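You operate a simulated robot arm through the tools that you are given. There is no shell and no other tool. Be economical: measure what you need, move in short steps, check, and stop when the job is done.

The job below is to be done with a simulated robot arm. You get a single attempt, and the scene is never put back.

JOB
Put things in order on the sideboard top. At the end: the silver sink strainer stands where the clear glass stood; the blue polishing pad is on the black drip tray; the clear glass from the sideboard top stands where the blue polishing pad stood; the pink yoghurt pot from the sideboard top stands where the white palm brush stood; the white palm brush stands where the silver sink strainer stood; whatever was shut is shut again. Leave all else as you found it, and nothing knocked over.

Only the result counts: the job must be done as asked and must still hold three seconds after the hand-in. Knocking over, shifting, dropping, spilling or breaking anything else fails it.

ROBOT AND FRAMES
A 7-joint arm with a two-finger parallel gripper, fixed in place. Base frame: the origin is at the foot of the arm, x ahead of it, y to its left, z up; the work surface is at about z = 860. Lengths are in mm, angles in degrees, forces in N, time in s.
With the tool pointing down near the work surface it reaches from about 240 to 680 mm from the base axis. Its first joint turns from -66.0 to 66.0 degrees. Payload 2.4 kg.
The tool frame sits at the grasp point between the pads (the TCP): z along the fingers, y along the line on which they close. The tips reach 30 mm beyond it. The gripper opens to 94 mm. The fingers are 28 mm wide and 10 mm thick; the gripper's body (50 by 96 mm) begins 55 mm behind the TCP.
Orientation is told as [roll, pitch, yaw] about the base's x, y, z axes, in that order, counted from this pose: with the fingers straight down and closing along the base's y, the tool's x points along the base's -x, its y along +y and its z along -z.

CONTROLS
- The arm moves only by the tool arm_command. Its argument "motion" is a list of rows, each a list of 7 numbers: the turn, a rotation vector about the tool's x, y, z in units of 5 degrees (1.0 is 5 degrees), then the shift along the tool's x, y, z in units of 20 mm (1.0 is 20 mm), then the gripper command, from -1 (fully open) to 1 (shut), values between in proportion. In form: [[wx, wy, wz, x, y, z, claw], ...]. A call has 1 to 20 rows; each row shifts and turns the commanded pose from where the row before left it, along the tool's axes as they then stand. A call with a number of a shift or a turn outside -1 to 1 is refused whole. Each row takes 0.2 s and may step no farther than 50 mm and 8.6 degrees from the row before; otherwise, or with a gripper value out of range, the whole call is refused. A pose out of reach is approached as far as the arm can. The call stops where the force on the tool passes 40 N (or 10 N more than at its start, if that is more) or the arm is blocked; 0.2 s more then pass. The fingers move at their own pace (about 153 mm/s each) and stop on an object; they squeeze with about 20 N. The grip force told is the motor's: it shows also when the fingers shut on nothing. Time passes only in rows, and 0.2 s behind the last, so rows that do not move let the fingers close. It gives the time, the measured TCP pose, the force on the tool (base axes), the opening and the grip force at its end, in the units of the frame above (readings bear some noise).
- Cameras (640 x 400 px; columns grow to the right, rows downward): "scene" is fixed at [46.1, 483.3, 1445.6]; the picture's right is [-0.66, -0.75, 0.00], its down [-0.41, 0.36, -0.83] and it looks along [0.63, -0.55, -0.55] (base axes); focal length 299 px, centre (320, 200). "wrist" rides on the gripper at [76, 14, -103] in the tool frame; the picture's right is [-0.18, 0.98, 0.00], its down [-0.75, -0.14, -0.64] and it looks along [-0.63, -0.12, 0.77] (tool axes); focal length 243 px, centre (320, 200). There is no depth. A picture from a camera that has moved, and an enlarged one, comes with that camera's place and axes in the base frame and with its lens.
- camera(camera): a new picture of that camera. No time passes.
- zoom(camera, box): a new picture of the part [left, top, right, bottom] of that camera's present view, enlarged. No time passes.
- job_done(): hands the job in; it is judged then, once.

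Go step by step. Nothing tells you positions but the pictures and the camera data: compare them with the known pose of the tool, close in by small moves and look again before you grip or let go. The budget is 120 turns and 76 pictures, counting those below and the enlarged ones. Unless the task says otherwise, let go and move clear before handing in, and close with one line.

The tools are called after "Call:" as name(argument=value, ...) on one line, values as JSON. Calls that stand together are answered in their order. arm_command: Moves the arm, as the interface text tells. Its arguments: {"type":"object","properties":{"motion":{"type":"array","items":{"type":"array","items":{"type":"number"}}}},"required":["motion"]} The other tools are called the same way: camera (camera) takes a picture; zoom (camera, box) takes an enlarged picture of a part of a camera's view; job_done () hands the job in.

At the start:

```text
clock: 0.0
eef_pos: [350.7, 106.2, 1247.1]
ee_rot: [0.0, 0.1, 0.1]
wrist_force: [-0.9, 0.1, -0.5]
finger_gap: 94.1
gripper_force: 0.0
```

scene: 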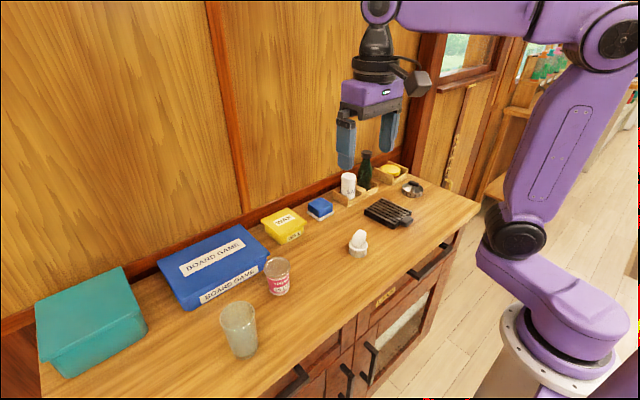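
wrist: 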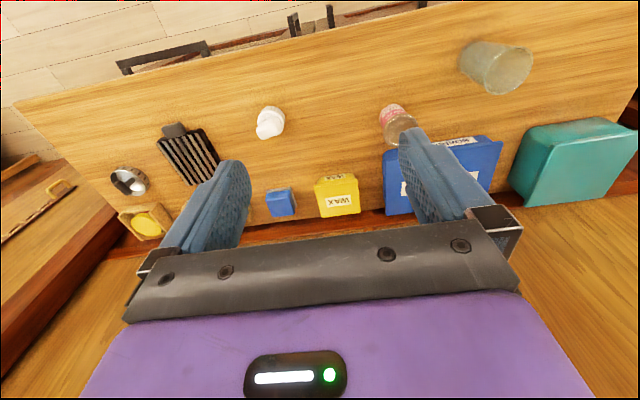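

I see the sideboard with a glass, a yoghurt pot, a palm brush, a drip tray, a blue pad and a silver strainer. I'll zoom in to locate them before moving.

Call:
zoom(camera="scene", box=[300, 140, 460, 270])

Call:
zoom(camera="scene", box=[180, 230, 340, 380])

Call:
zoom(camera="wrist", box=[90, 80, 310, 240])

```text
3.08 times, centred on (380, 205) of scene
camera zoom: at [46.1, 483.3, 1445.6], right [-0.66, -0.75, 0.0], down [-0.41, 0.36, -0.83], along [0.63, -0.55, -0.55], focal length 919 px, centre (135, 185)
```

zoom: 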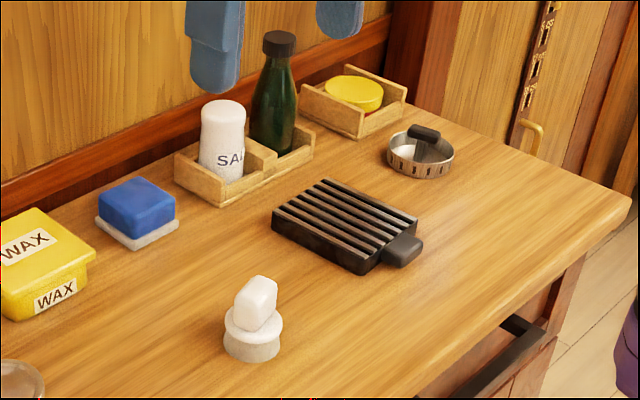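

```text
2.67 times, centred on (260, 305) of scene
camera zoom: at [46.1, 483.3, 1445.6], right [-0.66, -0.75, 0.0], down [-0.41, 0.36, -0.83], along [0.63, -0.55, -0.55], focal length 796 px, centre (480, -80)
```

zoom: 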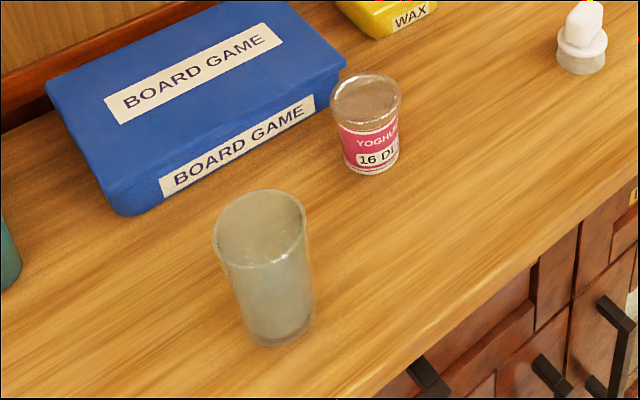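

```text
2.50 times, centred on (200, 160) of wrist
camera zoom: at [274.1, 120.4, 1349.8], right [0.18, 0.98, 0.0], down [0.75, -0.14, 0.64], along [0.63, -0.12, -0.77], focal length 606 px, centre (620, 300)
```

zoom: 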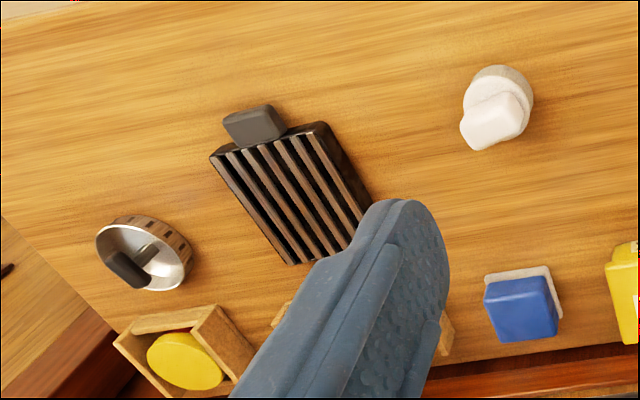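

Rough positions (mm): pad (652,-48), tray (499,-200), strainer (525,-386), brush (442,-3), yoghurt (478,238), glass (399,378). I'll move first to look at the pad up close.

Call:
arm_command(motion=[[0, 0, 0, -0.8, -0.6, 0.95, -1], [0, 0, 0, -0.8, -0.6, 0.95, -1], [0, 0, 0, -0.8, -0.6, 0.95, -1], [0, 0, 0, -0.8, -0.6, 0.95, -1], [0, 0, 0, -0.8, -0.6, 0.95, -1], [0, 0, 0, -0.8, -0.6, 0.95, -1], [0, 0, 0, -0.8, -0.6, 0.95, -1], [0, 0, 0, -0.8, -0.6, 0.95, -1], [0, 0, 0, -0.8, -0.6, 0.95, -1], [0, 0, 0, -0.8, -0.6, 0.95, -1], [0, 0, 0, -0.8, -0.6, 0.95, -1], [0, 0, 0, -0.8, -0.6, 0.95, -1], [0, 0, 0, -0.8, -0.6, 0.95, -1]])

Call:
camera(camera="wrist")

Call:
camera(camera="scene")

```text
clock: 2.8
eef_pos: [558.9, -48.9, 999.0]
ee_rot: [0.0, 0.0, 0.0]
wrist_force: [0.3, 0.0, 0.0]
finger_gap: 94.2
gripper_force: 0.0
```

```text
70 pictures are left
camera wrist: at [481.8, -35.3, 1103.0], right [0.18, 0.98, 0.0], down [0.75, -0.14, 0.64], along [0.63, -0.12, -0.77], focal length 243 px, centre (320, 200)
```

wrist: 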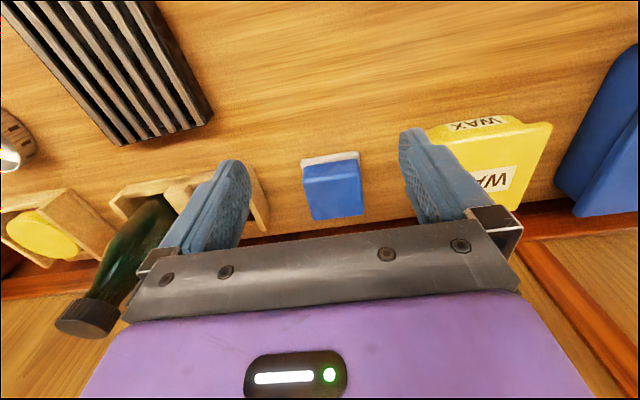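

```text
69 pictures are left
```

scene: 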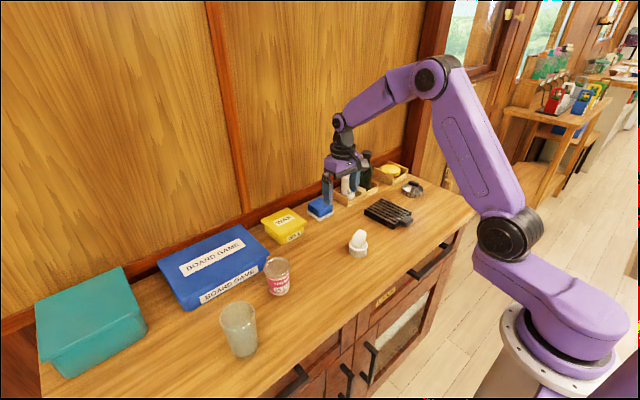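

The pad is just ahead between the fingers, with the salt rack to its right and the wax tub to its left. I'll enlarge it to measure.

Call:
zoom(camera="wrist", box=[240, 120, 400, 240])

```text
3.33 times, centred on (320, 180) of wrist
camera zoom: at [481.8, -35.3, 1103.0], right [0.18, 0.98, 0.0], down [0.75, -0.14, 0.64], along [0.63, -0.12, -0.77], focal length 809 px, centre (320, 267)
```

zoom: 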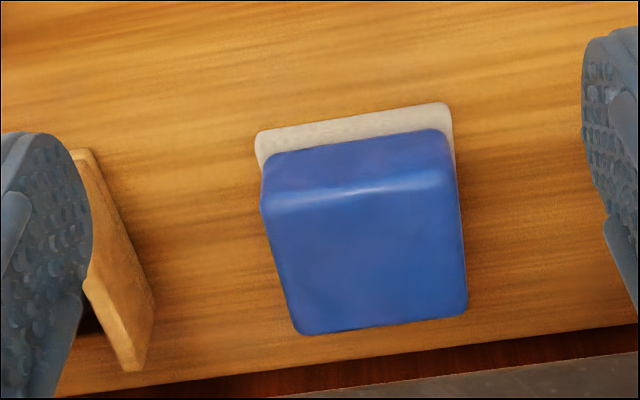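

The pad looks square to the axes: centre about (649,-50.5), width about 57 (blue) and top at about z 898. I'll hover over it and check.

Call:
arm_command(motion=[[0, 0, 0, -0.9, -0.016, 0.5, -1], [0, 0, 0, -0.9, -0.016, 0.5, -1], [0, 0, 0, -0.9, -0.016, 0.5, -1], [0, 0, 0, -0.9, -0.016, 0.5, -1], [0, 0, 0, -0.9, -0.016, 0.5, -1], [0, 0, 0, 0, 0, 0, -1]])

Call:
camera(camera="wrist")

Call:
zoom(camera="scene", box=[260, 130, 420, 250])

```text
clock: 4.2
eef_pos: [647.4, -50.0, 949.4]
ee_rot: [0.0, 0.0, 0.0]
wrist_force: [0.2, 0.2, -0.3]
finger_gap: 94.4
gripper_force: 0.1
```

```text
67 pictures are left
camera wrist: at [571.5, -37.0, 1052.9], right [0.18, 0.98, 0.0], down [0.75, -0.14, 0.64], along [0.63, -0.12, -0.77], focal length 243 px, centre (320, 200)
```

wrist: 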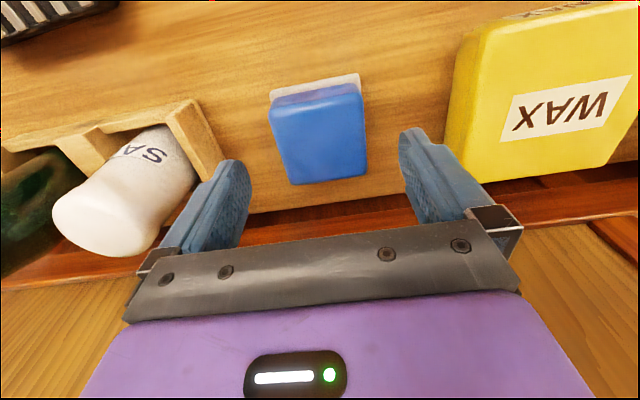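

```text
3.33 times, centred on (340, 190) of scene
camera zoom: at [46.1, 483.3, 1445.6], right [-0.66, -0.75, 0.0], down [-0.41, 0.36, -0.83], along [0.63, -0.55, -0.55], focal length 996 px, centre (253, 233)
```

zoom: 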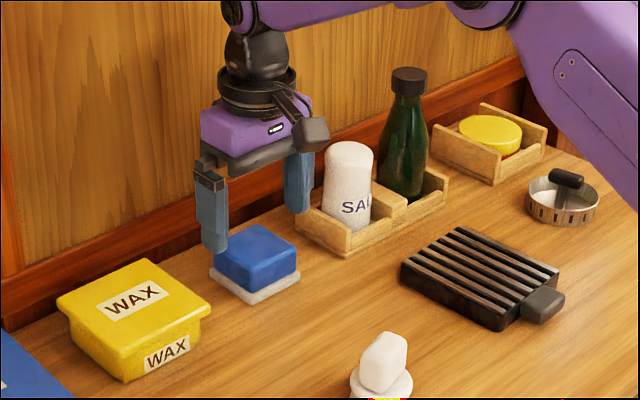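

The alignment holds. I'll go down to z≈902 and grip.

Call:
arm_command(motion=[[0, 0, 0, -0.1, -0.05, 0.6, -1], [0, 0, 0, 0, 0, 0.6, -1], [0, 0, 0, 0, 0, 0.6, -1], [0, 0, 0, 0, 0, 0.5, -1], [0, 0, 0, 0, 0, 0, 1], [0, 0, 0, 0, 0, 0, 1], [0, 0, 0, 0, 0, 0, 1]])

Call:
zoom(camera="scene", box=[260, 130, 420, 250])

```text
clock: 5.8
eef_pos: [649.3, -52.1, 904.0]
ee_rot: [0.0, 0.0, 0.0]
wrist_force: [0.4, 0.5, 0.6]
finger_gap: 69.9
gripper_force: 19.9
```

```text
3.33 times, centred on (340, 190) of scene
camera zoom: at [46.1, 483.3, 1445.6], right [-0.66, -0.75, 0.0], down [-0.41, 0.36, -0.83], along [0.63, -0.55, -0.55], focal length 996 px, centre (253, 233)
```

zoom: 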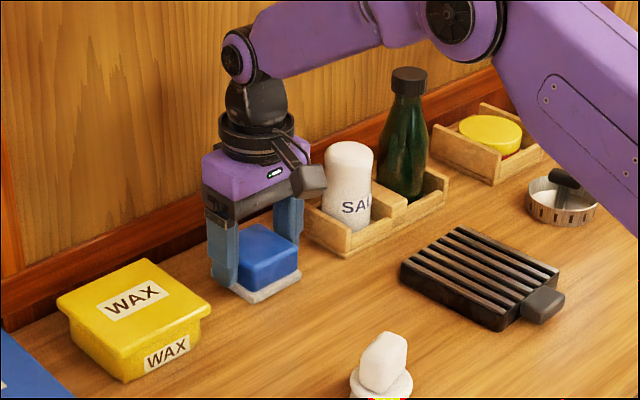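

The fingers have closed on the white base (gap 70), only at the tips. I'll open, go 8 mm lower and re-grip for a firmer hold.

Call:
arm_command(motion=[[0, 0, 0, 0, 0, 0, -1], [0, 0, 0, 0, 0, 0, -1], [0, 0, 0, 0, 0, 0.4, -1], [0, 0, 0, 0, 0, 0, 1], [0, 0, 0, 0, 0, 0, 1], [0, 0, 0, 0, 0, 0, 1], [0, 0, 0, 0, 0, -0.5, 1], [0, 0, 0, 0, 0, -0.8, 1], [0, 0, 0, 0, 0, -0.8, 1], [0, 0, 0, 0, 0, -0.8, 1], [0, 0, 0, 0, 0, -0.8, 1]])

Call:
camera(camera="wrist")

Call:
zoom(camera="scene", box=[260, 130, 420, 250])

```text
clock: 8.2
eef_pos: [651.2, -51.9, 969.9]
ee_rot: [0.1, 0.0, 0.1]
wrist_force: [0.0, 0.1, -0.4]
finger_gap: 69.9
gripper_force: 20.1
```

```text
64 pictures are left
camera wrist: at [574.1, -38.2, 1072.9], right [0.18, 0.98, 0.0], down [0.75, -0.14, 0.64], along [0.63, -0.12, -0.77], focal length 243 px, centre (320, 200)
```

wrist: 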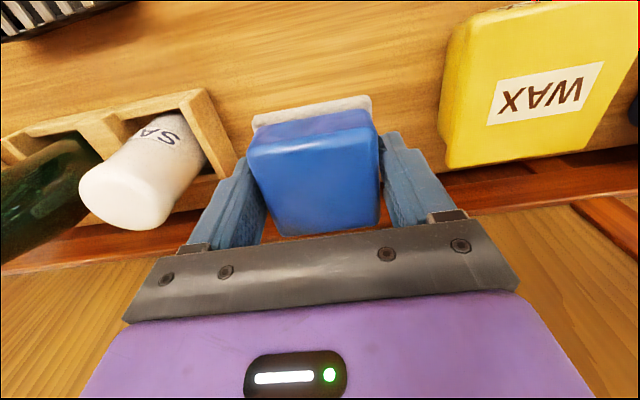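

```text
3.33 times, centred on (340, 190) of scene
camera zoom: at [46.1, 483.3, 1445.6], right [-0.66, -0.75, 0.0], down [-0.41, 0.36, -0.83], along [0.63, -0.55, -0.55], focal length 996 px, centre (253, 233)
```

zoom: 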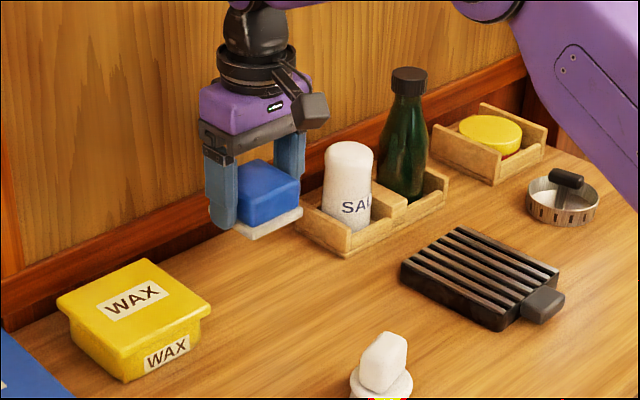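

The pad is held, and its spot is recorded as about (651,-52). Next I back off from the wall and move to view the tray.

Call:
arm_command(motion=[[0, 0, 0, 0.5, 0, -0.8, 1], [0, 0, 0, 0.95, 0, -0.8, 1], [0, 0, 0, 0.95, 0, -0.8, 1], [0, 0, 0, 0.95, 0, 0, 1], [0, 0, 0, 0.95, 0, 0, 1], [0, 0, 0, 0.95, -0.5, 0, 1], [0, 0, 0, 0.95, -0.9, 0, 1], [0, 0, 0, 0.95, -0.9, 0, 1], [0, 0, 0, 0.95, -0.9, 0, 1], [0, 0, 0, 0.95, -0.9, 0, 1], [0, 0, 0, 0.95, -0.9, 0, 1], [0, 0, 0, 0.95, -0.9, 0, 1], [0, 0, 0, 0, -0.9, 0, 1], [0, 0, 0, 0, -0.9, 0, 1], [0, 0, 0, 0, 0, 0, 1]])

Call:
camera(camera="wrist")

```text
clock: 11.4
eef_pos: [431.3, -205.4, 1017.5]
ee_rot: [0.0, 0.0, 0.0]
wrist_force: [-0.1, 0.3, -0.4]
finger_gap: 70.2
gripper_force: 20.0
```

```text
62 pictures are left
camera wrist: at [354.3, -191.6, 1120.7], right [0.18, 0.98, 0.0], down [0.75, -0.14, 0.64], along [0.63, -0.12, -0.77], focal length 243 px, centre (320, 200)
```

wrist: 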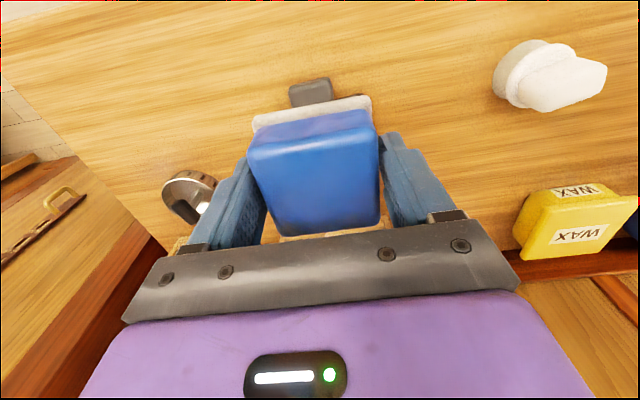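

The tray is hidden behind the held pad, but earlier views put its centre at about (498,-206). I'll go above it, drop to z 945 and check from the scene camera.

Call:
arm_command(motion=[[0, 0, 0, -0.84, 0, 0.9, 1], [0, 0, 0, -0.84, 0, 0.9, 1], [0, 0, 0, -0.84, 0, 0.9, 1], [0, 0, 0, -0.84, 0, 0.9, 1], [0, 0, 0, 0, 0, 0, 1]])

Call:
zoom(camera="scene", box=[320, 130, 480, 250])

Call:
camera(camera="wrist")

```text
clock: 12.6
eef_pos: [499.2, -205.3, 945.6]
ee_rot: [0.0, 0.0, 0.0]
wrist_force: [-0.8, -0.1, -0.9]
finger_gap: 70.0
gripper_force: 20.1
```

```text
3.33 times, centred on (400, 190) of scene
camera zoom: at [46.1, 483.3, 1445.6], right [-0.66, -0.75, 0.0], down [-0.41, 0.36, -0.83], along [0.63, -0.55, -0.55], focal length 996 px, centre (53, 233)
```

zoom: 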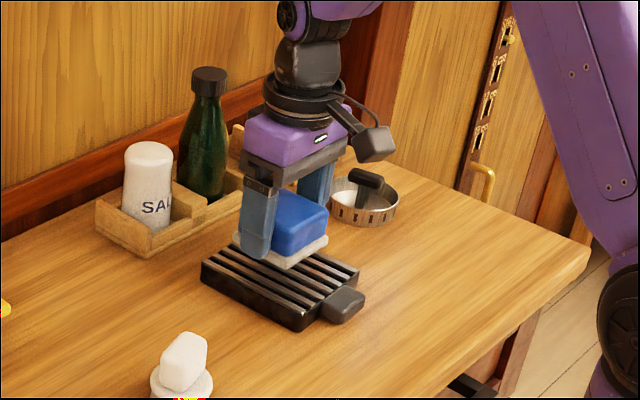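

```text
60 pictures are left
camera wrist: at [422.3, -191.5, 1048.8], right [0.18, 0.98, 0.0], down [0.75, -0.14, 0.64], along [0.63, -0.12, -0.77], focal length 243 px, centre (320, 200)
```

wrist: 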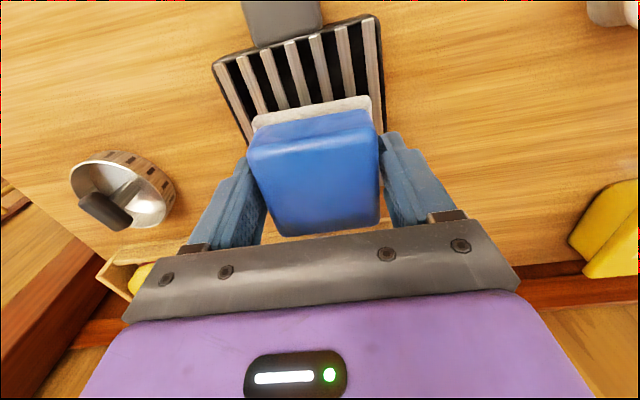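

Good: the tray centre is about (495,-206). I'll lower the pad gently onto it.

Call:
arm_command(motion=[[0, 0, 0, 0.2, -0.05, 0.5, 1], [0, 0, 0, 0, 0, 0.5, 1], [0, 0, 0, 0, 0, 0.15, 1], [0, 0, 0, 0, 0, 0.1, 1], [0, 0, 0, 0, 0, 0, 1]])

Call:
zoom(camera="scene", box=[340, 170, 440, 245])

```text
clock: 13.8
eef_pos: [494.1, -207.2, 918.7]
ee_rot: [0.0, -0.1, 0.0]
wrist_force: [-0.2, 0.4, -0.8]
finger_gap: 69.7
gripper_force: 19.8
```

```text
5.33 times, centred on (390, 208) of scene
camera zoom: at [46.1, 483.2, 1445.6], right [-0.66, -0.75, 0.0], down [-0.41, 0.36, -0.83], along [0.63, -0.55, -0.55], focal length 1593 px, centre (-53, 160)
```

zoom: 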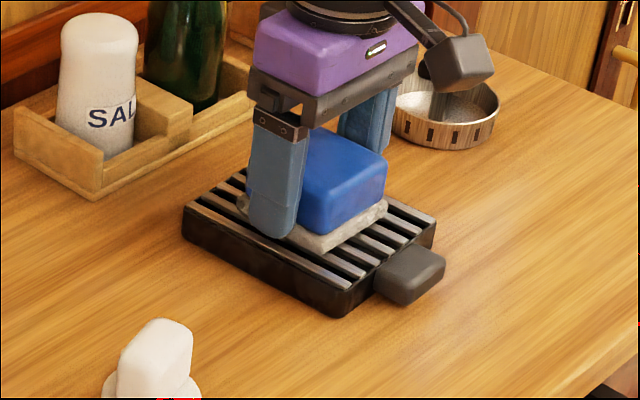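

It is almost down. I'll keep lowering in 1 mm steps and watch the force.

Call:
arm_command(motion=[[0, 0, 0, 0, 0, 0.06, 1], [0, 0, 0, 0, 0, 0.06, 1], [0, 0, 0, 0, 0, 0.06, 1], [0, 0, 0, 0, 0, 0, 1]])

```text
clock: 14.8
eef_pos: [495.3, -207.6, 917.7]
ee_rot: [-0.1, -0.2, 0.0]
wrist_force: [-1.6, 1.2, 17.2]
finger_gap: 70.3
gripper_force: 20.2
```

Contact shows at 17 N, so the pad is resting on the tray. I'll ease up 1 mm, release and lift.

Call:
arm_command(motion=[[0, 0, 0, 0, 0, -0.1, 1], [0, 0, 0, 0, 0, 0, 0.3], [0, 0, 0, 0, 0, 0, -0.9], [0, 0, 0, 0, 0, 0, -1], [0, 0, 0, 0, 0, -0.6, -1], [0, 0, 0, 0, 0, -0.9, -1], [0, 0, 0, 0, 0, -0.9, -1], [0, 0, 0, 0, 0, -0.9, -1], [0, 0, 0, 0, 0, -0.9, -1], [0, 0, 0, 0, 0, -0.9, -1]])

Call:
zoom(camera="scene", box=[340, 170, 440, 245])

```text
clock: 17.0
eef_pos: [494.2, -207.3, 1022.5]
ee_rot: [-0.1, 0.0, 0.0]
wrist_force: [0.1, 0.4, -0.7]
finger_gap: 94.0
gripper_force: 0.0
```

```text
5.33 times, centred on (390, 208) of scene
camera zoom: at [46.1, 483.3, 1445.6], right [-0.66, -0.75, 0.0], down [-0.41, 0.36, -0.83], along [0.63, -0.55, -0.55], focal length 1593 px, centre (-53, 160)
```

zoom: 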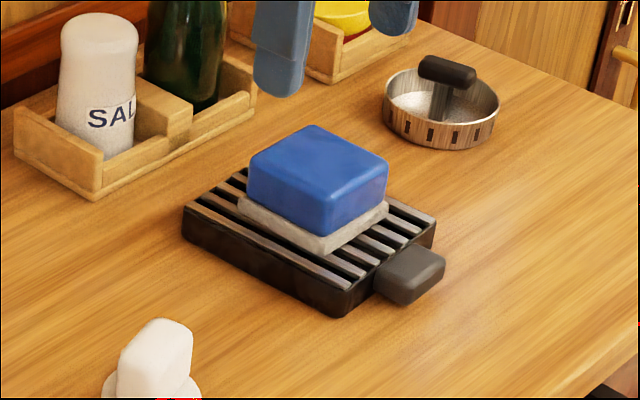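

The pad sits well on the tray. Next is the glass, so I'll move high toward it and look.

Call:
arm_command(motion=[[0, 0, 0, 0.5, 0.97, -0.2, -1], [0, 0, 0, 0.5, 0.97, -0.2, -1], [0, 0, 0, 0.5, 0.97, -0.2, -1], [0, 0, 0, 0.5, 0.97, -0.2, -1], [0, 0, 0, 0.5, 0.97, -0.2, -1], [0, 0, 0, 0.5, 0.97, -0.2, -1], [0, 0, 0, 0.5, 0.97, -0.2, -1], [0, 0, 0, 0.5, 0.97, -0.2, -1], [0, 0, 0, 0.5, 0.97, -0.2, -1], [0, 0, 0, 0.5, 0.97, -0.2, -1], [0, 0, 0, 0.5, 0.97, 0, -1], [0, 0, 0, 0.5, 0.97, 0, -1], [0, 0, 0, 0.5, 0.97, 0, -1], [0, 0, 0, 0.5, 0.97, 0, -1], [0, 0, 0, 0.5, 0.97, 0, -1], [0, 0, 0, 0.5, 0.97, 0, -1], [0, 0, 0, 0.5, 0.97, 0, -1], [0, 0, 0, 0.5, 0.97, 0, -1], [0, 0, 0, 0.2, 0.97, 0, -1], [0, 0, 0, 0, 0.97, 0, -1]])

Call:
arm_command(motion=[[0, 0, 0, 0, 0.97, 0, -1], [0, 0, 0, 0, 0.97, 0, -1], [0, 0, 0, 0, 0.97, 0, -1], [0, 0, 0, 0, 0.97, 0, -1], [0, 0, 0, 0, 0.97, 0, -1], [0, 0, 0, 0, 0.97, 0, -1], [0, 0, 0, 0, 0.97, 0, -1], [0, 0, 0, 0, 0.97, 0, -1], [0, 0, 0, 0, 0.97, 0, -1]])

Call:
camera(camera="wrist")

```text
clock: 21.2
eef_pos: [309.6, 182.0, 1060.3]
ee_rot: [0.1, 0.0, 0.1]
wrist_force: [-0.1, 0.0, 0.0]
finger_gap: 94.1
gripper_force: 0.0
```

```text
clock: 23.2
eef_pos: [310.3, 356.4, 1060.4]
ee_rot: [-0.1, 0.0, 0.0]
wrist_force: [0.8, -0.1, 0.0]
finger_gap: 93.8
gripper_force: 0.0
```

```text
57 pictures are left
camera wrist: at [234.4, 370.2, 1164.2], right [0.18, 0.98, 0.0], down [0.75, -0.14, 0.64], along [0.63, -0.12, -0.77], focal length 243 px, centre (320, 200)
```

wrist: 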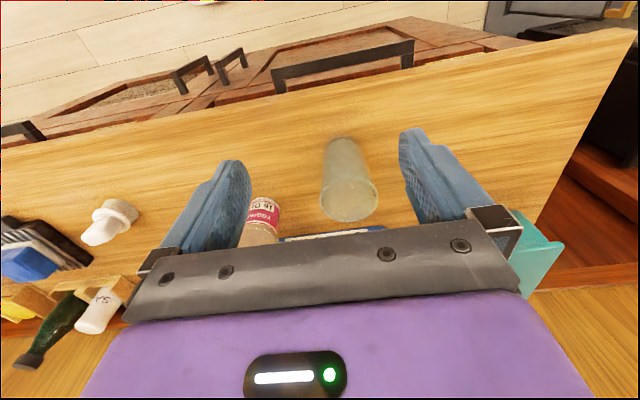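

Call:
zoom(camera="wrist", box=[280, 115, 420, 235])

```text
3.33 times, centred on (350, 175) of wrist
camera zoom: at [234.4, 370.2, 1164.2], right [0.18, 0.98, 0.0], down [0.75, -0.14, 0.64], along [0.63, -0.12, -0.77], focal length 809 px, centre (220, 283)
```

zoom: 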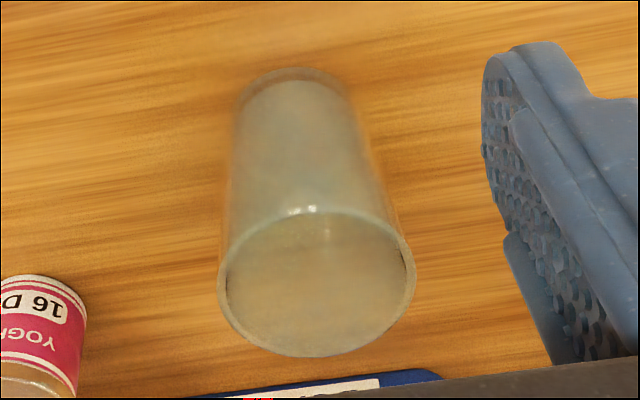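

The glass centre is at about (397,371): top diameter about 60, top z about 974. I'll hover above it and check.

Call:
arm_command(motion=[[0, 0, 0, -0.87, 0.15, 0.4, -1], [0, 0, 0, -0.87, 0.15, 0.4, -1], [0, 0, 0, -0.87, 0.15, 0.4, -1], [0, 0, 0, -0.87, 0.15, 0.4, -1], [0, 0, 0, -0.87, 0.15, 0.4, -1], [0, 0, 0, 0, 0, 0, -1]])

Call:
camera(camera="wrist")

Call:
zoom(camera="scene", box=[160, 210, 340, 380])

```text
clock: 24.6
eef_pos: [397.9, 370.4, 1021.7]
ee_rot: [0.0, -0.1, 0.0]
wrist_force: [0.1, -0.7, -0.3]
finger_gap: 93.8
gripper_force: 0.0
```

```text
55 pictures are left
camera wrist: at [321.5, 384.4, 1124.8], right [0.18, 0.98, 0.0], down [0.75, -0.14, 0.64], along [0.63, -0.12, -0.77], focal length 243 px, centre (320, 200)
```

wrist: 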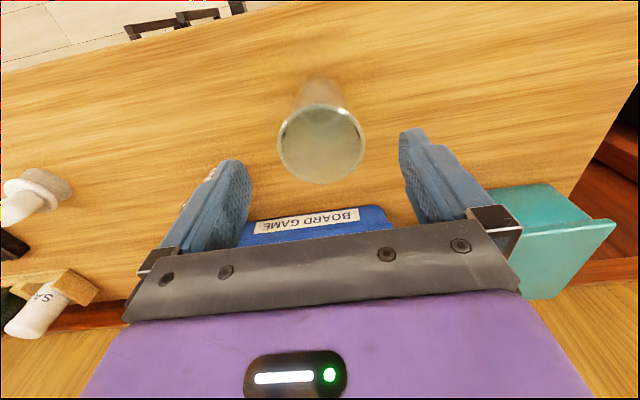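

```text
2.35 times, centred on (250, 295) of scene
camera zoom: at [46.1, 483.3, 1445.6], right [-0.66, -0.75, 0.0], down [-0.41, 0.36, -0.83], along [0.63, -0.55, -0.55], focal length 703 px, centre (485, -24)
```

zoom: 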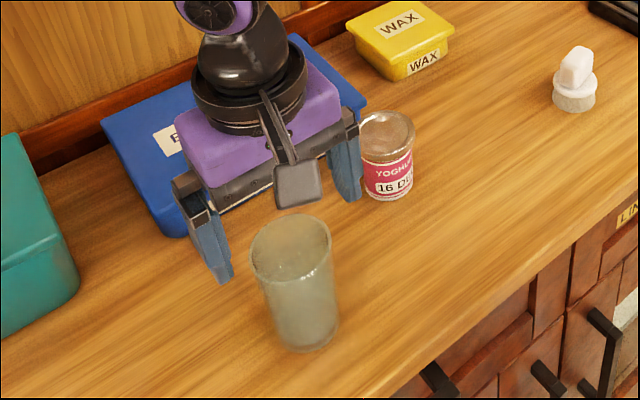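

The centring is confirmed at (396.5,371). I'll descend and grip.

Call:
arm_command(motion=[[0, 0, 0, 0.05, 0.04, 0.9, -1], [0, 0, 0, 0, 0, 0.9, -1], [0, 0, 0, 0, 0, 0.9, -1], [0, 0, 0, 0, 0, 0.9, -1], [0, 0, 0, 0, 0, 0.9, -1], [0, 0, 0, 0, 0, 0, -0.5], [0, 0, 0, 0, 0, 0, 1], [0, 0, 0, 0, 0, 0, 1], [0, 0, 0, 0, 0, 0, 1]])

Call:
zoom(camera="scene", box=[160, 210, 340, 380])

```text
clock: 26.6
eef_pos: [397.2, 370.5, 930.3]
ee_rot: [0.0, 0.1, 0.0]
wrist_force: [1.4, 0.2, -0.7]
finger_gap: 64.9
gripper_force: 20.7
```

```text
2.35 times, centred on (250, 295) of scene
camera zoom: at [46.1, 483.3, 1445.6], right [-0.66, -0.75, 0.0], down [-0.41, 0.36, -0.83], along [0.63, -0.55, -0.55], focal length 703 px, centre (485, -24)
```

zoom: 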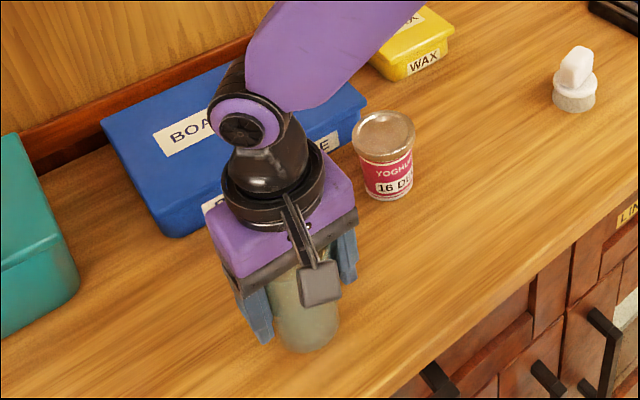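

The glass is gripped. I'll lift it well clear and carry it level toward the pad's old spot.

Call:
arm_command(motion=[[0, 0, 0, 0, 0, -0.3, 1], [0, 0, 0, 0, 0, -0.8, 1], [0, 0, 0, 0, 0, -0.9, 1], [0, 0, 0, 0, 0, -0.9, 1], [0, 0, 0, 0, 0, -0.9, 1], [0, 0, 0, 0, 0, -0.9, 1], [0, 0, 0, 0, 0, -0.9, 1], [0, 0, 0, 0, 0, -0.9, 1], [0, 0, 0, 0, -0.4, 0, 1], [0, 0, 0, -0.3, -0.8, 0, 1], [0, 0, 0, -0.5, -0.9, 0, 1], [0, 0, 0, -0.5, -0.9, 0, 1], [0, 0, 0, -0.5, -0.9, 0, 1], [0, 0, 0, -0.5, -0.9, 0, 1], [0, 0, 0, -0.5, -0.9, 0, 1], [0, 0, 0, -0.5, -0.9, 0, 1], [0, 0, 0, -0.5, -0.9, 0, 1], [0, 0, 0, -0.5, -0.9, 0, 1], [0, 0, 0, -0.5, -0.9, 0, 1], [0, 0, 0, -0.5, -0.9, 0, 1]])

Call:
arm_command(motion=[[0, 0, 0, -0.5, -0.9, 0, 1], [0, 0, 0, -0.5, -0.9, 0, 1], [0, 0, 0, -0.5, -0.9, 0, 1], [0, 0, 0, -0.5, -0.9, 0, 1], [0, 0, 0, -0.5, -0.9, 0, 1], [0, 0, 0, -0.5, -0.9, 0, 1], [0, 0, 0, -0.5, -0.9, 0, 1], [0, 0, 0, -0.5, -0.9, 0, 1], [0, 0, 0, -0.5, -0.9, 0, 1], [0, 0, 0, -0.5, -0.9, 0, 1], [0, 0, 0, -0.4, -0.6, 0, 1], [0, 0, 0, -0.3, -0.3, 0, 1], [0, 0, 0, 0, 0, 0, 1]])

Call:
camera(camera="wrist")

Call:
camera(camera="scene")

```text
clock: 30.8
eef_pos: [501.3, 165.6, 1060.1]
ee_rot: [-0.1, 0.1, 0.0]
wrist_force: [0.3, -1.3, -2.7]
finger_gap: 64.8
gripper_force: 20.1
```

```text
clock: 33.6
eef_pos: [617.4, -30.1, 1061.2]
ee_rot: [0.0, 0.0, -0.1]
wrist_force: [0.5, 0.4, -1.6]
finger_gap: 64.8
gripper_force: 20.0
```

```text
52 pictures are left
camera wrist: at [540.5, -16.8, 1164.1], right [0.19, 0.98, 0.0], down [0.75, -0.14, 0.64], along [0.63, -0.12, -0.77], focal length 243 px, centre (320, 200)
```

wrist: 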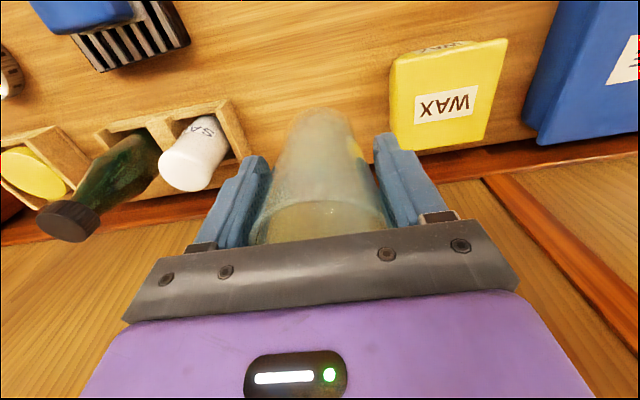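

```text
51 pictures are left
```

scene: 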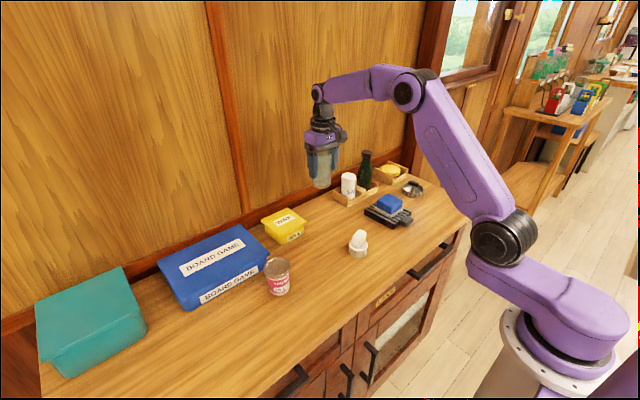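

Everything is clear. I'll move over (651,-52) and lower to just above the surface.

Call:
arm_command(motion=[[0, 0, 0, -0.56, -0.37, 0, 1], [0, 0, 0, -0.56, -0.37, 0, 1], [0, 0, 0, -0.56, -0.37, 0, 1], [0, 0, 0, 0, 0, 0.7, 1], [0, 0, 0, 0, 0, 0.9, 1], [0, 0, 0, 0, 0, 0.9, 1], [0, 0, 0, 0, 0, 0.9, 1], [0, 0, 0, 0, 0, 0.9, 1], [0, 0, 0, 0, 0, 0.8, 1], [0, 0, 0, 0, 0, 0.6, 1], [0, 0, 0, 0, 0, 0.4, 1], [0, 0, 0, 0, 0, 0, 1]])

Call:
zoom(camera="scene", box=[260, 130, 420, 250])

```text
clock: 36.2
eef_pos: [651.1, -52.9, 939.4]
ee_rot: [0.0, 0.0, 0.1]
wrist_force: [0.1, 0.2, -1.0]
finger_gap: 64.4
gripper_force: 20.3
```

```text
3.33 times, centred on (340, 190) of scene
camera zoom: at [46.1, 483.3, 1445.6], right [-0.66, -0.75, 0.0], down [-0.41, 0.36, -0.83], along [0.63, -0.55, -0.55], focal length 996 px, centre (253, 233)
```

zoom: 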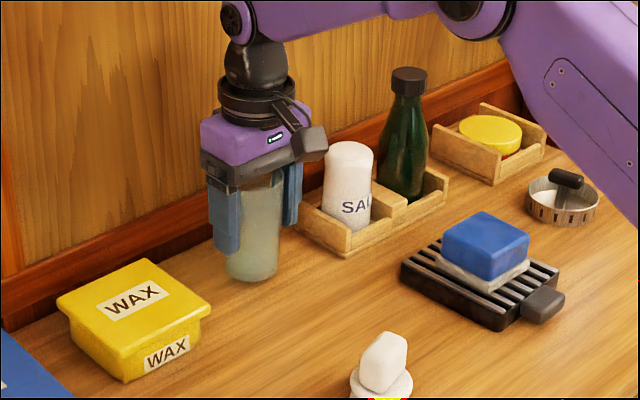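

Call:
arm_command(motion=[[0, 0, 0, 0, 0.03, 0.2, 1], [0, 0, 0, 0, 0, 0.15, 1], [0, 0, 0, 0, 0, 0.06, 1], [0, 0, 0, 0, 0, 0.05, 1], [0, 0, 0, 0, 0, 0, 1]])

```text
clock: 37.4
eef_pos: [650.5, -52.8, 930.0]
ee_rot: [0.0, 0.0, 0.1]
wrist_force: [-0.9, 0.7, 1.7]
finger_gap: 64.6
gripper_force: 20.1
```

There is a hint of contact. One more millimetre, then release and rise.

Call:
arm_command(motion=[[0, 0, 0, 0, 0, 0.03, 1], [0, 0, 0, 0, 0, 0, 1], [0, 0, 0, 0, 0, 0, 0.3], [0, 0, 0, 0, 0, 0, -0.2], [0, 0, 0, 0, 0, 0, -0.8], [0, 0, 0, 0, 0, 0, -1], [0, 0, 0, 0, 0, -0.4, -1], [0, 0, 0, 0, 0, -0.8, -1], [0, 0, 0, 0, 0, -0.9, -1], [0, 0, 0, 0, 0, -0.9, -1], [0, 0, 0, 0, 0, -0.9, -1], [0, 0, 0, 0, 0, -0.9, -1]])

Call:
zoom(camera="scene", box=[260, 130, 420, 250])

```text
clock: 40.0
eef_pos: [649.3, -53.2, 1025.8]
ee_rot: [0.0, 0.0, 0.0]
wrist_force: [0.0, 0.1, -0.1]
finger_gap: 94.0
gripper_force: 0.1
```

```text
3.33 times, centred on (340, 190) of scene
camera zoom: at [46.1, 483.3, 1445.6], right [-0.66, -0.75, 0.0], down [-0.41, 0.36, -0.83], along [0.63, -0.55, -0.55], focal length 996 px, centre (253, 233)
```

zoom: 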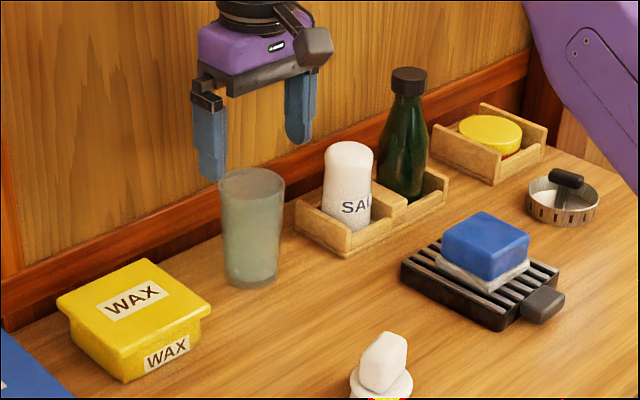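

The glass stands upright at the pad's old spot. Next is the strainer: I back off and go look at it.

Call:
arm_command(motion=[[0, 0, 0, 0.95, 0, -0.5, -1], [0, 0, 0, 0.95, 0, -0.5, -1], [0, 0, 0, 0.95, 0, 0, -1], [0, 0, 0, 0.95, 0, 0, -1], [0, 0, 0, 0.95, -0.6, 0, -1], [0, 0, 0, 0.95, -0.95, 0, -1], [0, 0, 0, 0.95, -0.95, 0, -1], [0, 0, 0, 0.95, -0.95, 0, -1], [0, 0, 0, 0.95, -0.95, 0, -1], [0, 0, 0, 0.95, -0.95, 0, -1], [0, 0, 0, 0.95, -0.95, 0, -1], [0, 0, 0, 0, -0.95, 0, -1], [0, 0, 0, 0, -0.95, 0, -1], [0, 0, 0, 0, -0.95, 0, -1], [0, 0, 0, 0, -0.95, 0, -1], [0, 0, 0, 0, -0.95, 0, -1], [0, 0, 0, 0, -0.95, 0, -1], [0, 0, 0, 0, -0.95, 0, -1], [0, 0, 0, 0, -0.95, 0, -1], [0, 0, 0, 0, -0.95, 0, -1]])

Call:
camera(camera="wrist")

Call:
zoom(camera="scene", box=[370, 155, 450, 215])

```text
clock: 44.2
eef_pos: [440.3, -350.1, 1043.9]
ee_rot: [0.0, 0.0, -0.1]
wrist_force: [0.2, -0.1, 0.3]
finger_gap: 93.9
gripper_force: 0.1
```

```text
48 pictures are left
camera wrist: at [364.6, -335.9, 1148.0], right [0.19, 0.98, 0.0], down [0.75, -0.14, 0.64], along [0.63, -0.12, -0.77], focal length 243 px, centre (320, 200)
```

wrist: 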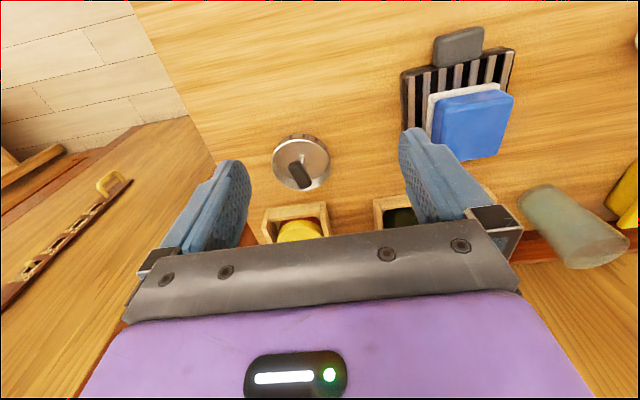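

```text
6.67 times, centred on (410, 185) of scene
camera zoom: at [46.1, 483.3, 1445.6], right [-0.66, -0.75, 0.0], down [-0.41, 0.36, -0.83], along [0.63, -0.55, -0.55], focal length 1991 px, centre (-280, 300)
```

zoom: 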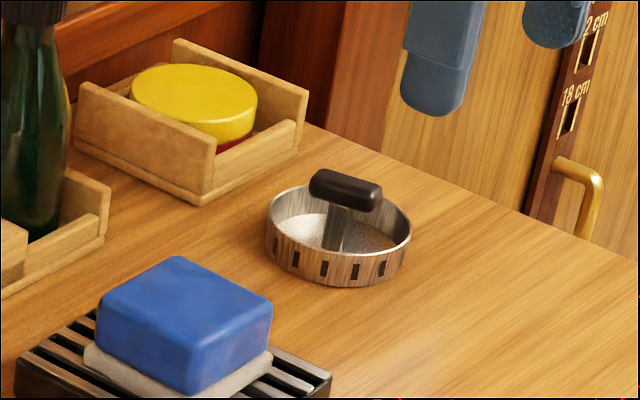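

Call:
zoom(camera="wrist", box=[250, 115, 350, 200])

```text
4.71 times, centred on (300, 158) of wrist
camera zoom: at [364.6, -335.9, 1148.0], right [0.19, 0.98, 0.0], down [0.75, -0.14, 0.64], along [0.63, -0.12, -0.77], focal length 1142 px, centre (414, 400)
```

zoom: 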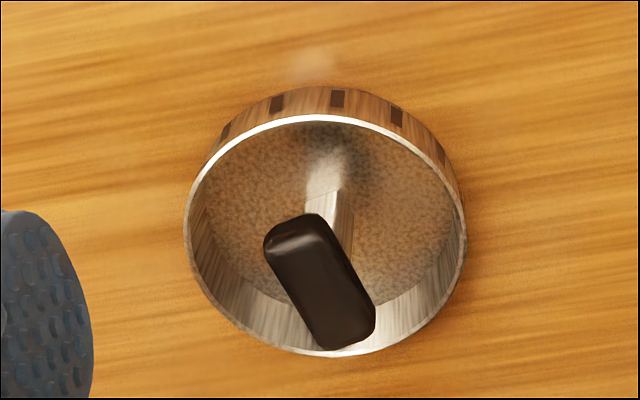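

Strainer: centre about (520,-390), and its black handle bar runs roughly along x at z≈907. I'll hover over it with a small yaw to match the bar and with the fingers half closed.

Call:
arm_command(motion=[[0, 0, 0, -0.8, -0.4, 0.8, -1], [0, 0, 0, -0.8, -0.4, 0.8, -0.5], [0, 0, 0, -0.8, -0.4, 0.8, 0], [0, 0, 0, -0.8, -0.4, 0.8, 0], [0, 0, 0, -0.8, -0.4, 0.8, 0], [0, 0, -0.8, 0, 0, 0, 0], [0, 0, -0.8, 0, 0, 0, 0], [0, 0, -0.8, 0, 0, 0, 0], [0, 0, 0, 0, 0, 0, 0]])

Call:
zoom(camera="wrist", box=[220, 70, 420, 220])

Call:
zoom(camera="scene", box=[370, 155, 450, 215])

```text
clock: 46.2
eef_pos: [520.9, -389.7, 964.2]
ee_rot: [-0.1, 0.0, 12.0]
wrist_force: [-0.5, -0.2, 0.6]
finger_gap: 47.4
gripper_force: 0.0
```

```text
2.67 times, centred on (320, 145) of wrist
camera zoom: at [442.9, -391.7, 1068.2], right [-0.02, 1.0, 0.0], down [0.77, 0.02, 0.64], along [0.64, 0.02, -0.77], focal length 647 px, centre (320, 347)
```

zoom: 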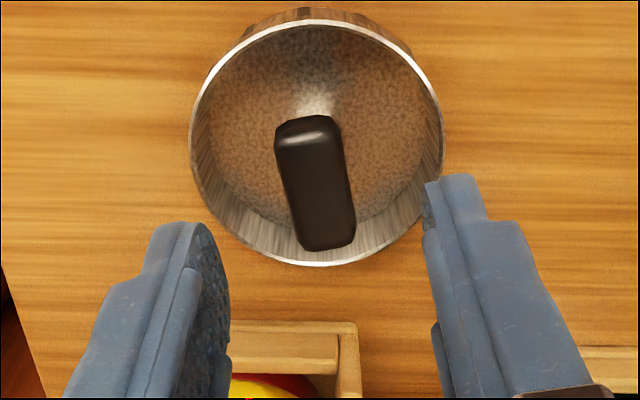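

```text
6.67 times, centred on (410, 185) of scene
camera zoom: at [46.1, 483.3, 1445.6], right [-0.66, -0.75, 0.0], down [-0.41, 0.36, -0.83], along [0.63, -0.55, -0.55], focal length 1991 px, centre (-280, 300)
```

zoom: 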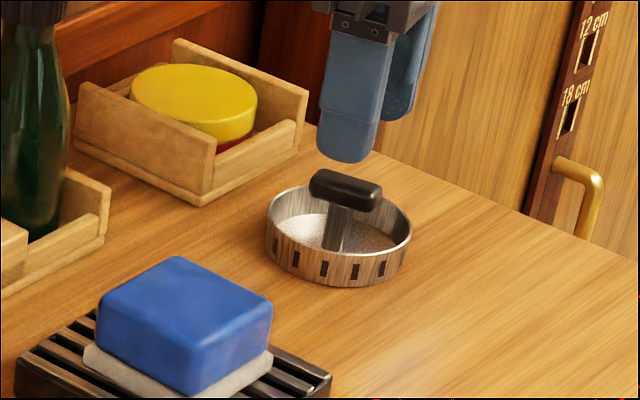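

The bar lines up with the gripper (about 10–12° yaw), centre (518.5,-390.5). I'll descend to z≈915 and grip the handle.

Call:
arm_command(motion=[[0, 0, 0, 0.12, 0, 0.7, 0], [0, 0, 0, 0, 0, 0.7, 0], [0, 0, 0, 0, 0, 0.6, 0], [0, 0, 0, 0, 0, 0.45, 0], [0, 0, 0, 0, 0, 0, 0], [0, 0, 0, 0, 0, 0, 1], [0, 0, 0, 0, 0, 0, 1], [0, 0, 0, 0, 0, 0, 1]])

Call:
zoom(camera="scene", box=[370, 155, 450, 215])

```text
clock: 48.0
eef_pos: [518.8, -389.5, 917.3]
ee_rot: [-0.1, 0.1, 12.1]
wrist_force: [0.2, 0.6, -0.1]
finger_gap: 17.1
gripper_force: 19.8
```

```text
6.67 times, centred on (410, 185) of scene
camera zoom: at [46.1, 483.2, 1445.6], right [-0.66, -0.75, 0.0], down [-0.41, 0.36, -0.83], along [0.63, -0.55, -0.55], focal length 1991 px, centre (-280, 300)
```

zoom: 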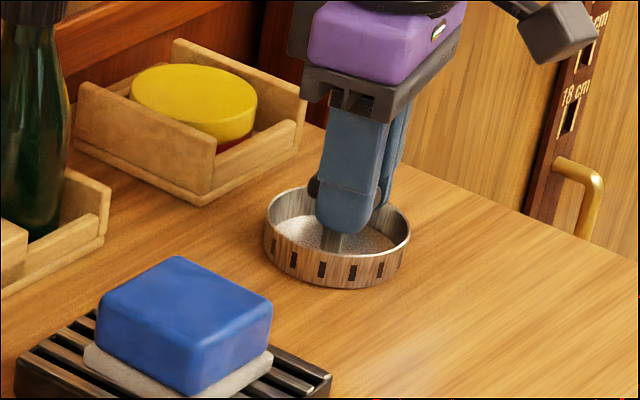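

The handle is gripped. I'll lift, turn back to yaw 0 and carry the strainer to the glass's old spot (397.5,371).

Call:
arm_command(motion=[[0, 0, 0, 0, 0, -0.3, 1], [0, 0, 0, 0, 0, -0.8, 1], [0, 0, 0, 0, 0, -0.9, 1], [0, 0, 0, 0, 0, -0.9, 1], [0, 0, 0, 0, 0, -0.9, 1], [0, 0, 0, 0, 0, -0.9, 1], [0, 0, 0, 0, 0, -0.9, 1], [0, 0, 0, 0, 0, -0.7, 1], [0, 0, 0.6, 0, 0, 0, 1], [0, 0, 0.6, 0, 0, 0, 1], [0, 0, 0.6, 0, 0, 0, 1], [0, 0, 0.62, 0, 0, 0, 1], [0, 0, 0, 0, 0.5, 0, 1]])

Call:
arm_command(motion=[[0, 0, 0, 0.3, 0.98, 0, 1], [0, 0, 0, 0.3, 0.98, 0, 1], [0, 0, 0, 0.3, 0.98, 0, 1], [0, 0, 0, 0.3, 0.98, 0, 1], [0, 0, 0, 0.3, 0.98, 0, 1], [0, 0, 0, 0.3, 0.98, 0, 1], [0, 0, 0, 0.3, 0.98, 0, 1], [0, 0, 0, 0.3, 0.98, 0, 1], [0, 0, 0, 0.3, 0.98, 0, 1], [0, 0, 0, 0.3, 0.98, 0, 1], [0, 0, 0, 0.3, 0.98, 0, 1], [0, 0, 0, 0.3, 0.98, 0, 1], [0, 0, 0, 0.3, 0.98, 0, 1], [0, 0, 0, 0.3, 0.98, 0, 1], [0, 0, 0, 0.3, 0.98, 0, 1], [0, 0, 0, 0.3, 0.98, 0, 1], [0, 0, 0, 0.3, 0.98, 0, 1], [0, 0, 0, 0.3, 0.98, 0, 1], [0, 0, 0, 0.3, 0.98, 0, 1], [0, 0, 0, 0.3, 0.98, 0, 1]])

Call:
arm_command(motion=[[0, 0, 0, 0, 0.98, 0, 1], [0, 0, 0, 0, 0.98, 0, 1], [0, 0, 0, 0, 0.98, 0, 1], [0, 0, 0, 0, 0.98, 0, 1], [0, 0, 0, 0, 0.98, 0, 1], [0, 0, 0, 0, 0.98, 0, 1], [0, 0, 0, 0, 0.98, 0, 1], [0, 0, 0, 0, 0.98, 0, 1], [0, 0, 0, 0, 0.98, 0, 1], [0, 0, 0, 0, 0.98, 0, 1], [0, 0, 0, 0, 0.98, 0, 1], [0, 0, 0, 0, 0.98, 0, 1], [0, 0, 0, 0, 0.98, 0, 1], [0, 0, 0, 0, 0.98, 0, 1], [0, 0, 0, 0, 0.98, 0, 1], [0, 0, 0, 0, 0.98, 0, 1], [0, 0, 0, 0, 0.98, 0, 1], [0, 0, 0, 0, 0.6, 0, 1], [0, 0, 0, 0, 0, 0, 1]])

Call:
camera(camera="scene")

```text
clock: 50.8
eef_pos: [518.7, -379.5, 1042.0]
ee_rot: [0.1, 0.0, -0.1]
wrist_force: [-1.0, 0.1, -0.5]
finger_gap: 17.1
gripper_force: 20.2
```

```text
clock: 55.0
eef_pos: [400.0, 13.5, 1041.6]
ee_rot: [0.0, 0.1, -0.2]
wrist_force: [0.5, -0.1, -1.2]
finger_gap: 17.2
gripper_force: 20.3
```

```text
clock: 59.0
eef_pos: [399.6, 359.7, 1041.9]
ee_rot: [-0.1, 0.0, -0.1]
wrist_force: [-0.1, 0.1, 0.4]
finger_gap: 17.4
gripper_force: 19.7
```

```text
42 pictures are left
```

scene: 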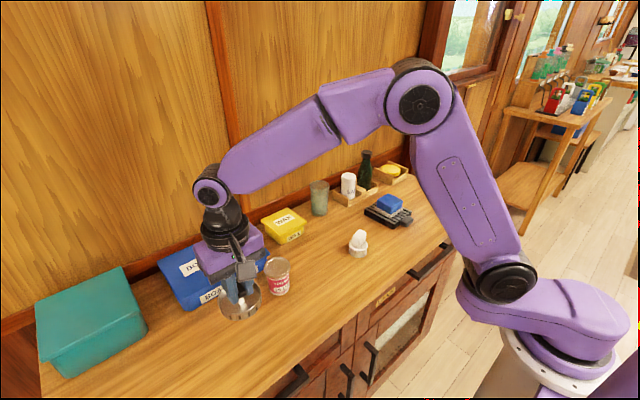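

The strainer is held upright and level. I'll shift the last 11 mm and lower to about 5 mm above contact.

Call:
arm_command(motion=[[0, 0, 0, 0.1, 0.56, 0.3, 1], [0, 0, 0, 0, 0, 0.9, 1], [0, 0, 0, 0, 0, 0.9, 1], [0, 0, 0, 0, 0, 0.9, 1], [0, 0, 0, 0, 0, 0.9, 1], [0, 0, 0, 0, 0, 0.9, 1], [0, 0, 0, 0, 0, 0.8, 1], [0, 0, 0, 0, 0, 0.4, 1], [0, 0, 0, 0, 0, 0.1, 1], [0, 0, 0, 0, 0, 0.05, 1], [0, 0, 0, 0, 0, 0, 1]])

Call:
zoom(camera="scene", box=[160, 230, 340, 380])

```text
clock: 61.4
eef_pos: [397.4, 369.8, 917.3]
ee_rot: [0.0, 0.0, -0.2]
wrist_force: [0.4, 0.2, -1.1]
finger_gap: 17.1
gripper_force: 20.5
```

```text
2.67 times, centred on (250, 305) of scene
camera zoom: at [46.1, 483.3, 1445.6], right [-0.66, -0.75, 0.0], down [-0.41, 0.36, -0.83], along [0.63, -0.55, -0.55], focal length 796 px, centre (507, -80)
```

zoom: 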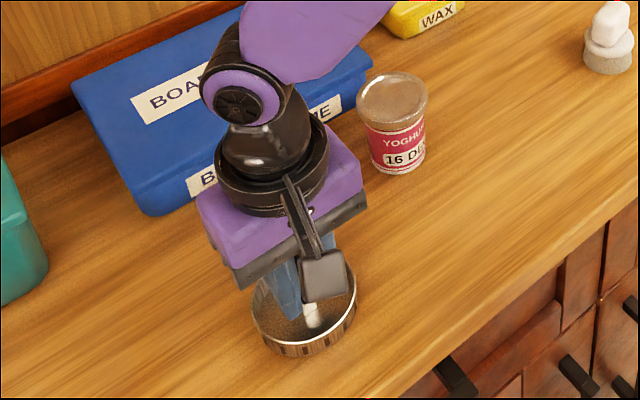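

Call:
arm_command(motion=[[0, 0, 0, 0, 0, 0.04, 1], [0, 0, 0, 0, 0, 0.04, 1], [0, 0, 0, 0, 0, 0, 1]])

```text
clock: 62.2
eef_pos: [397.8, 368.7, 916.8]
ee_rot: [0.0, 0.1, -0.1]
wrist_force: [-0.8, -0.6, -0.6]
finger_gap: 17.3
gripper_force: 20.0
```

No contact yet. I'll continue gently.

Call:
arm_command(motion=[[0, 0, 0, 0, 0.04, 0.04, 1], [0, 0, 0, 0, 0, 0.04, 1], [0, 0, 0, 0, 0, 0, 1]])

```text
clock: 63.0
eef_pos: [398.3, 368.5, 916.2]
ee_rot: [-0.1, 0.0, -0.1]
wrist_force: [-0.8, 0.2, 0.8]
finger_gap: 17.0
gripper_force: 19.9
```

Call:
arm_command(motion=[[0, 0, 0, 0, 0.05, 0.05, 1], [0, 0, 0, 0, 0, 0, 1]])

```text
clock: 63.6
eef_pos: [398.5, 370.0, 915.4]
ee_rot: [0.0, 0.0, -0.2]
wrist_force: [-1.7, -5.7, 15.8]
finger_gap: 17.5
gripper_force: 19.9
```

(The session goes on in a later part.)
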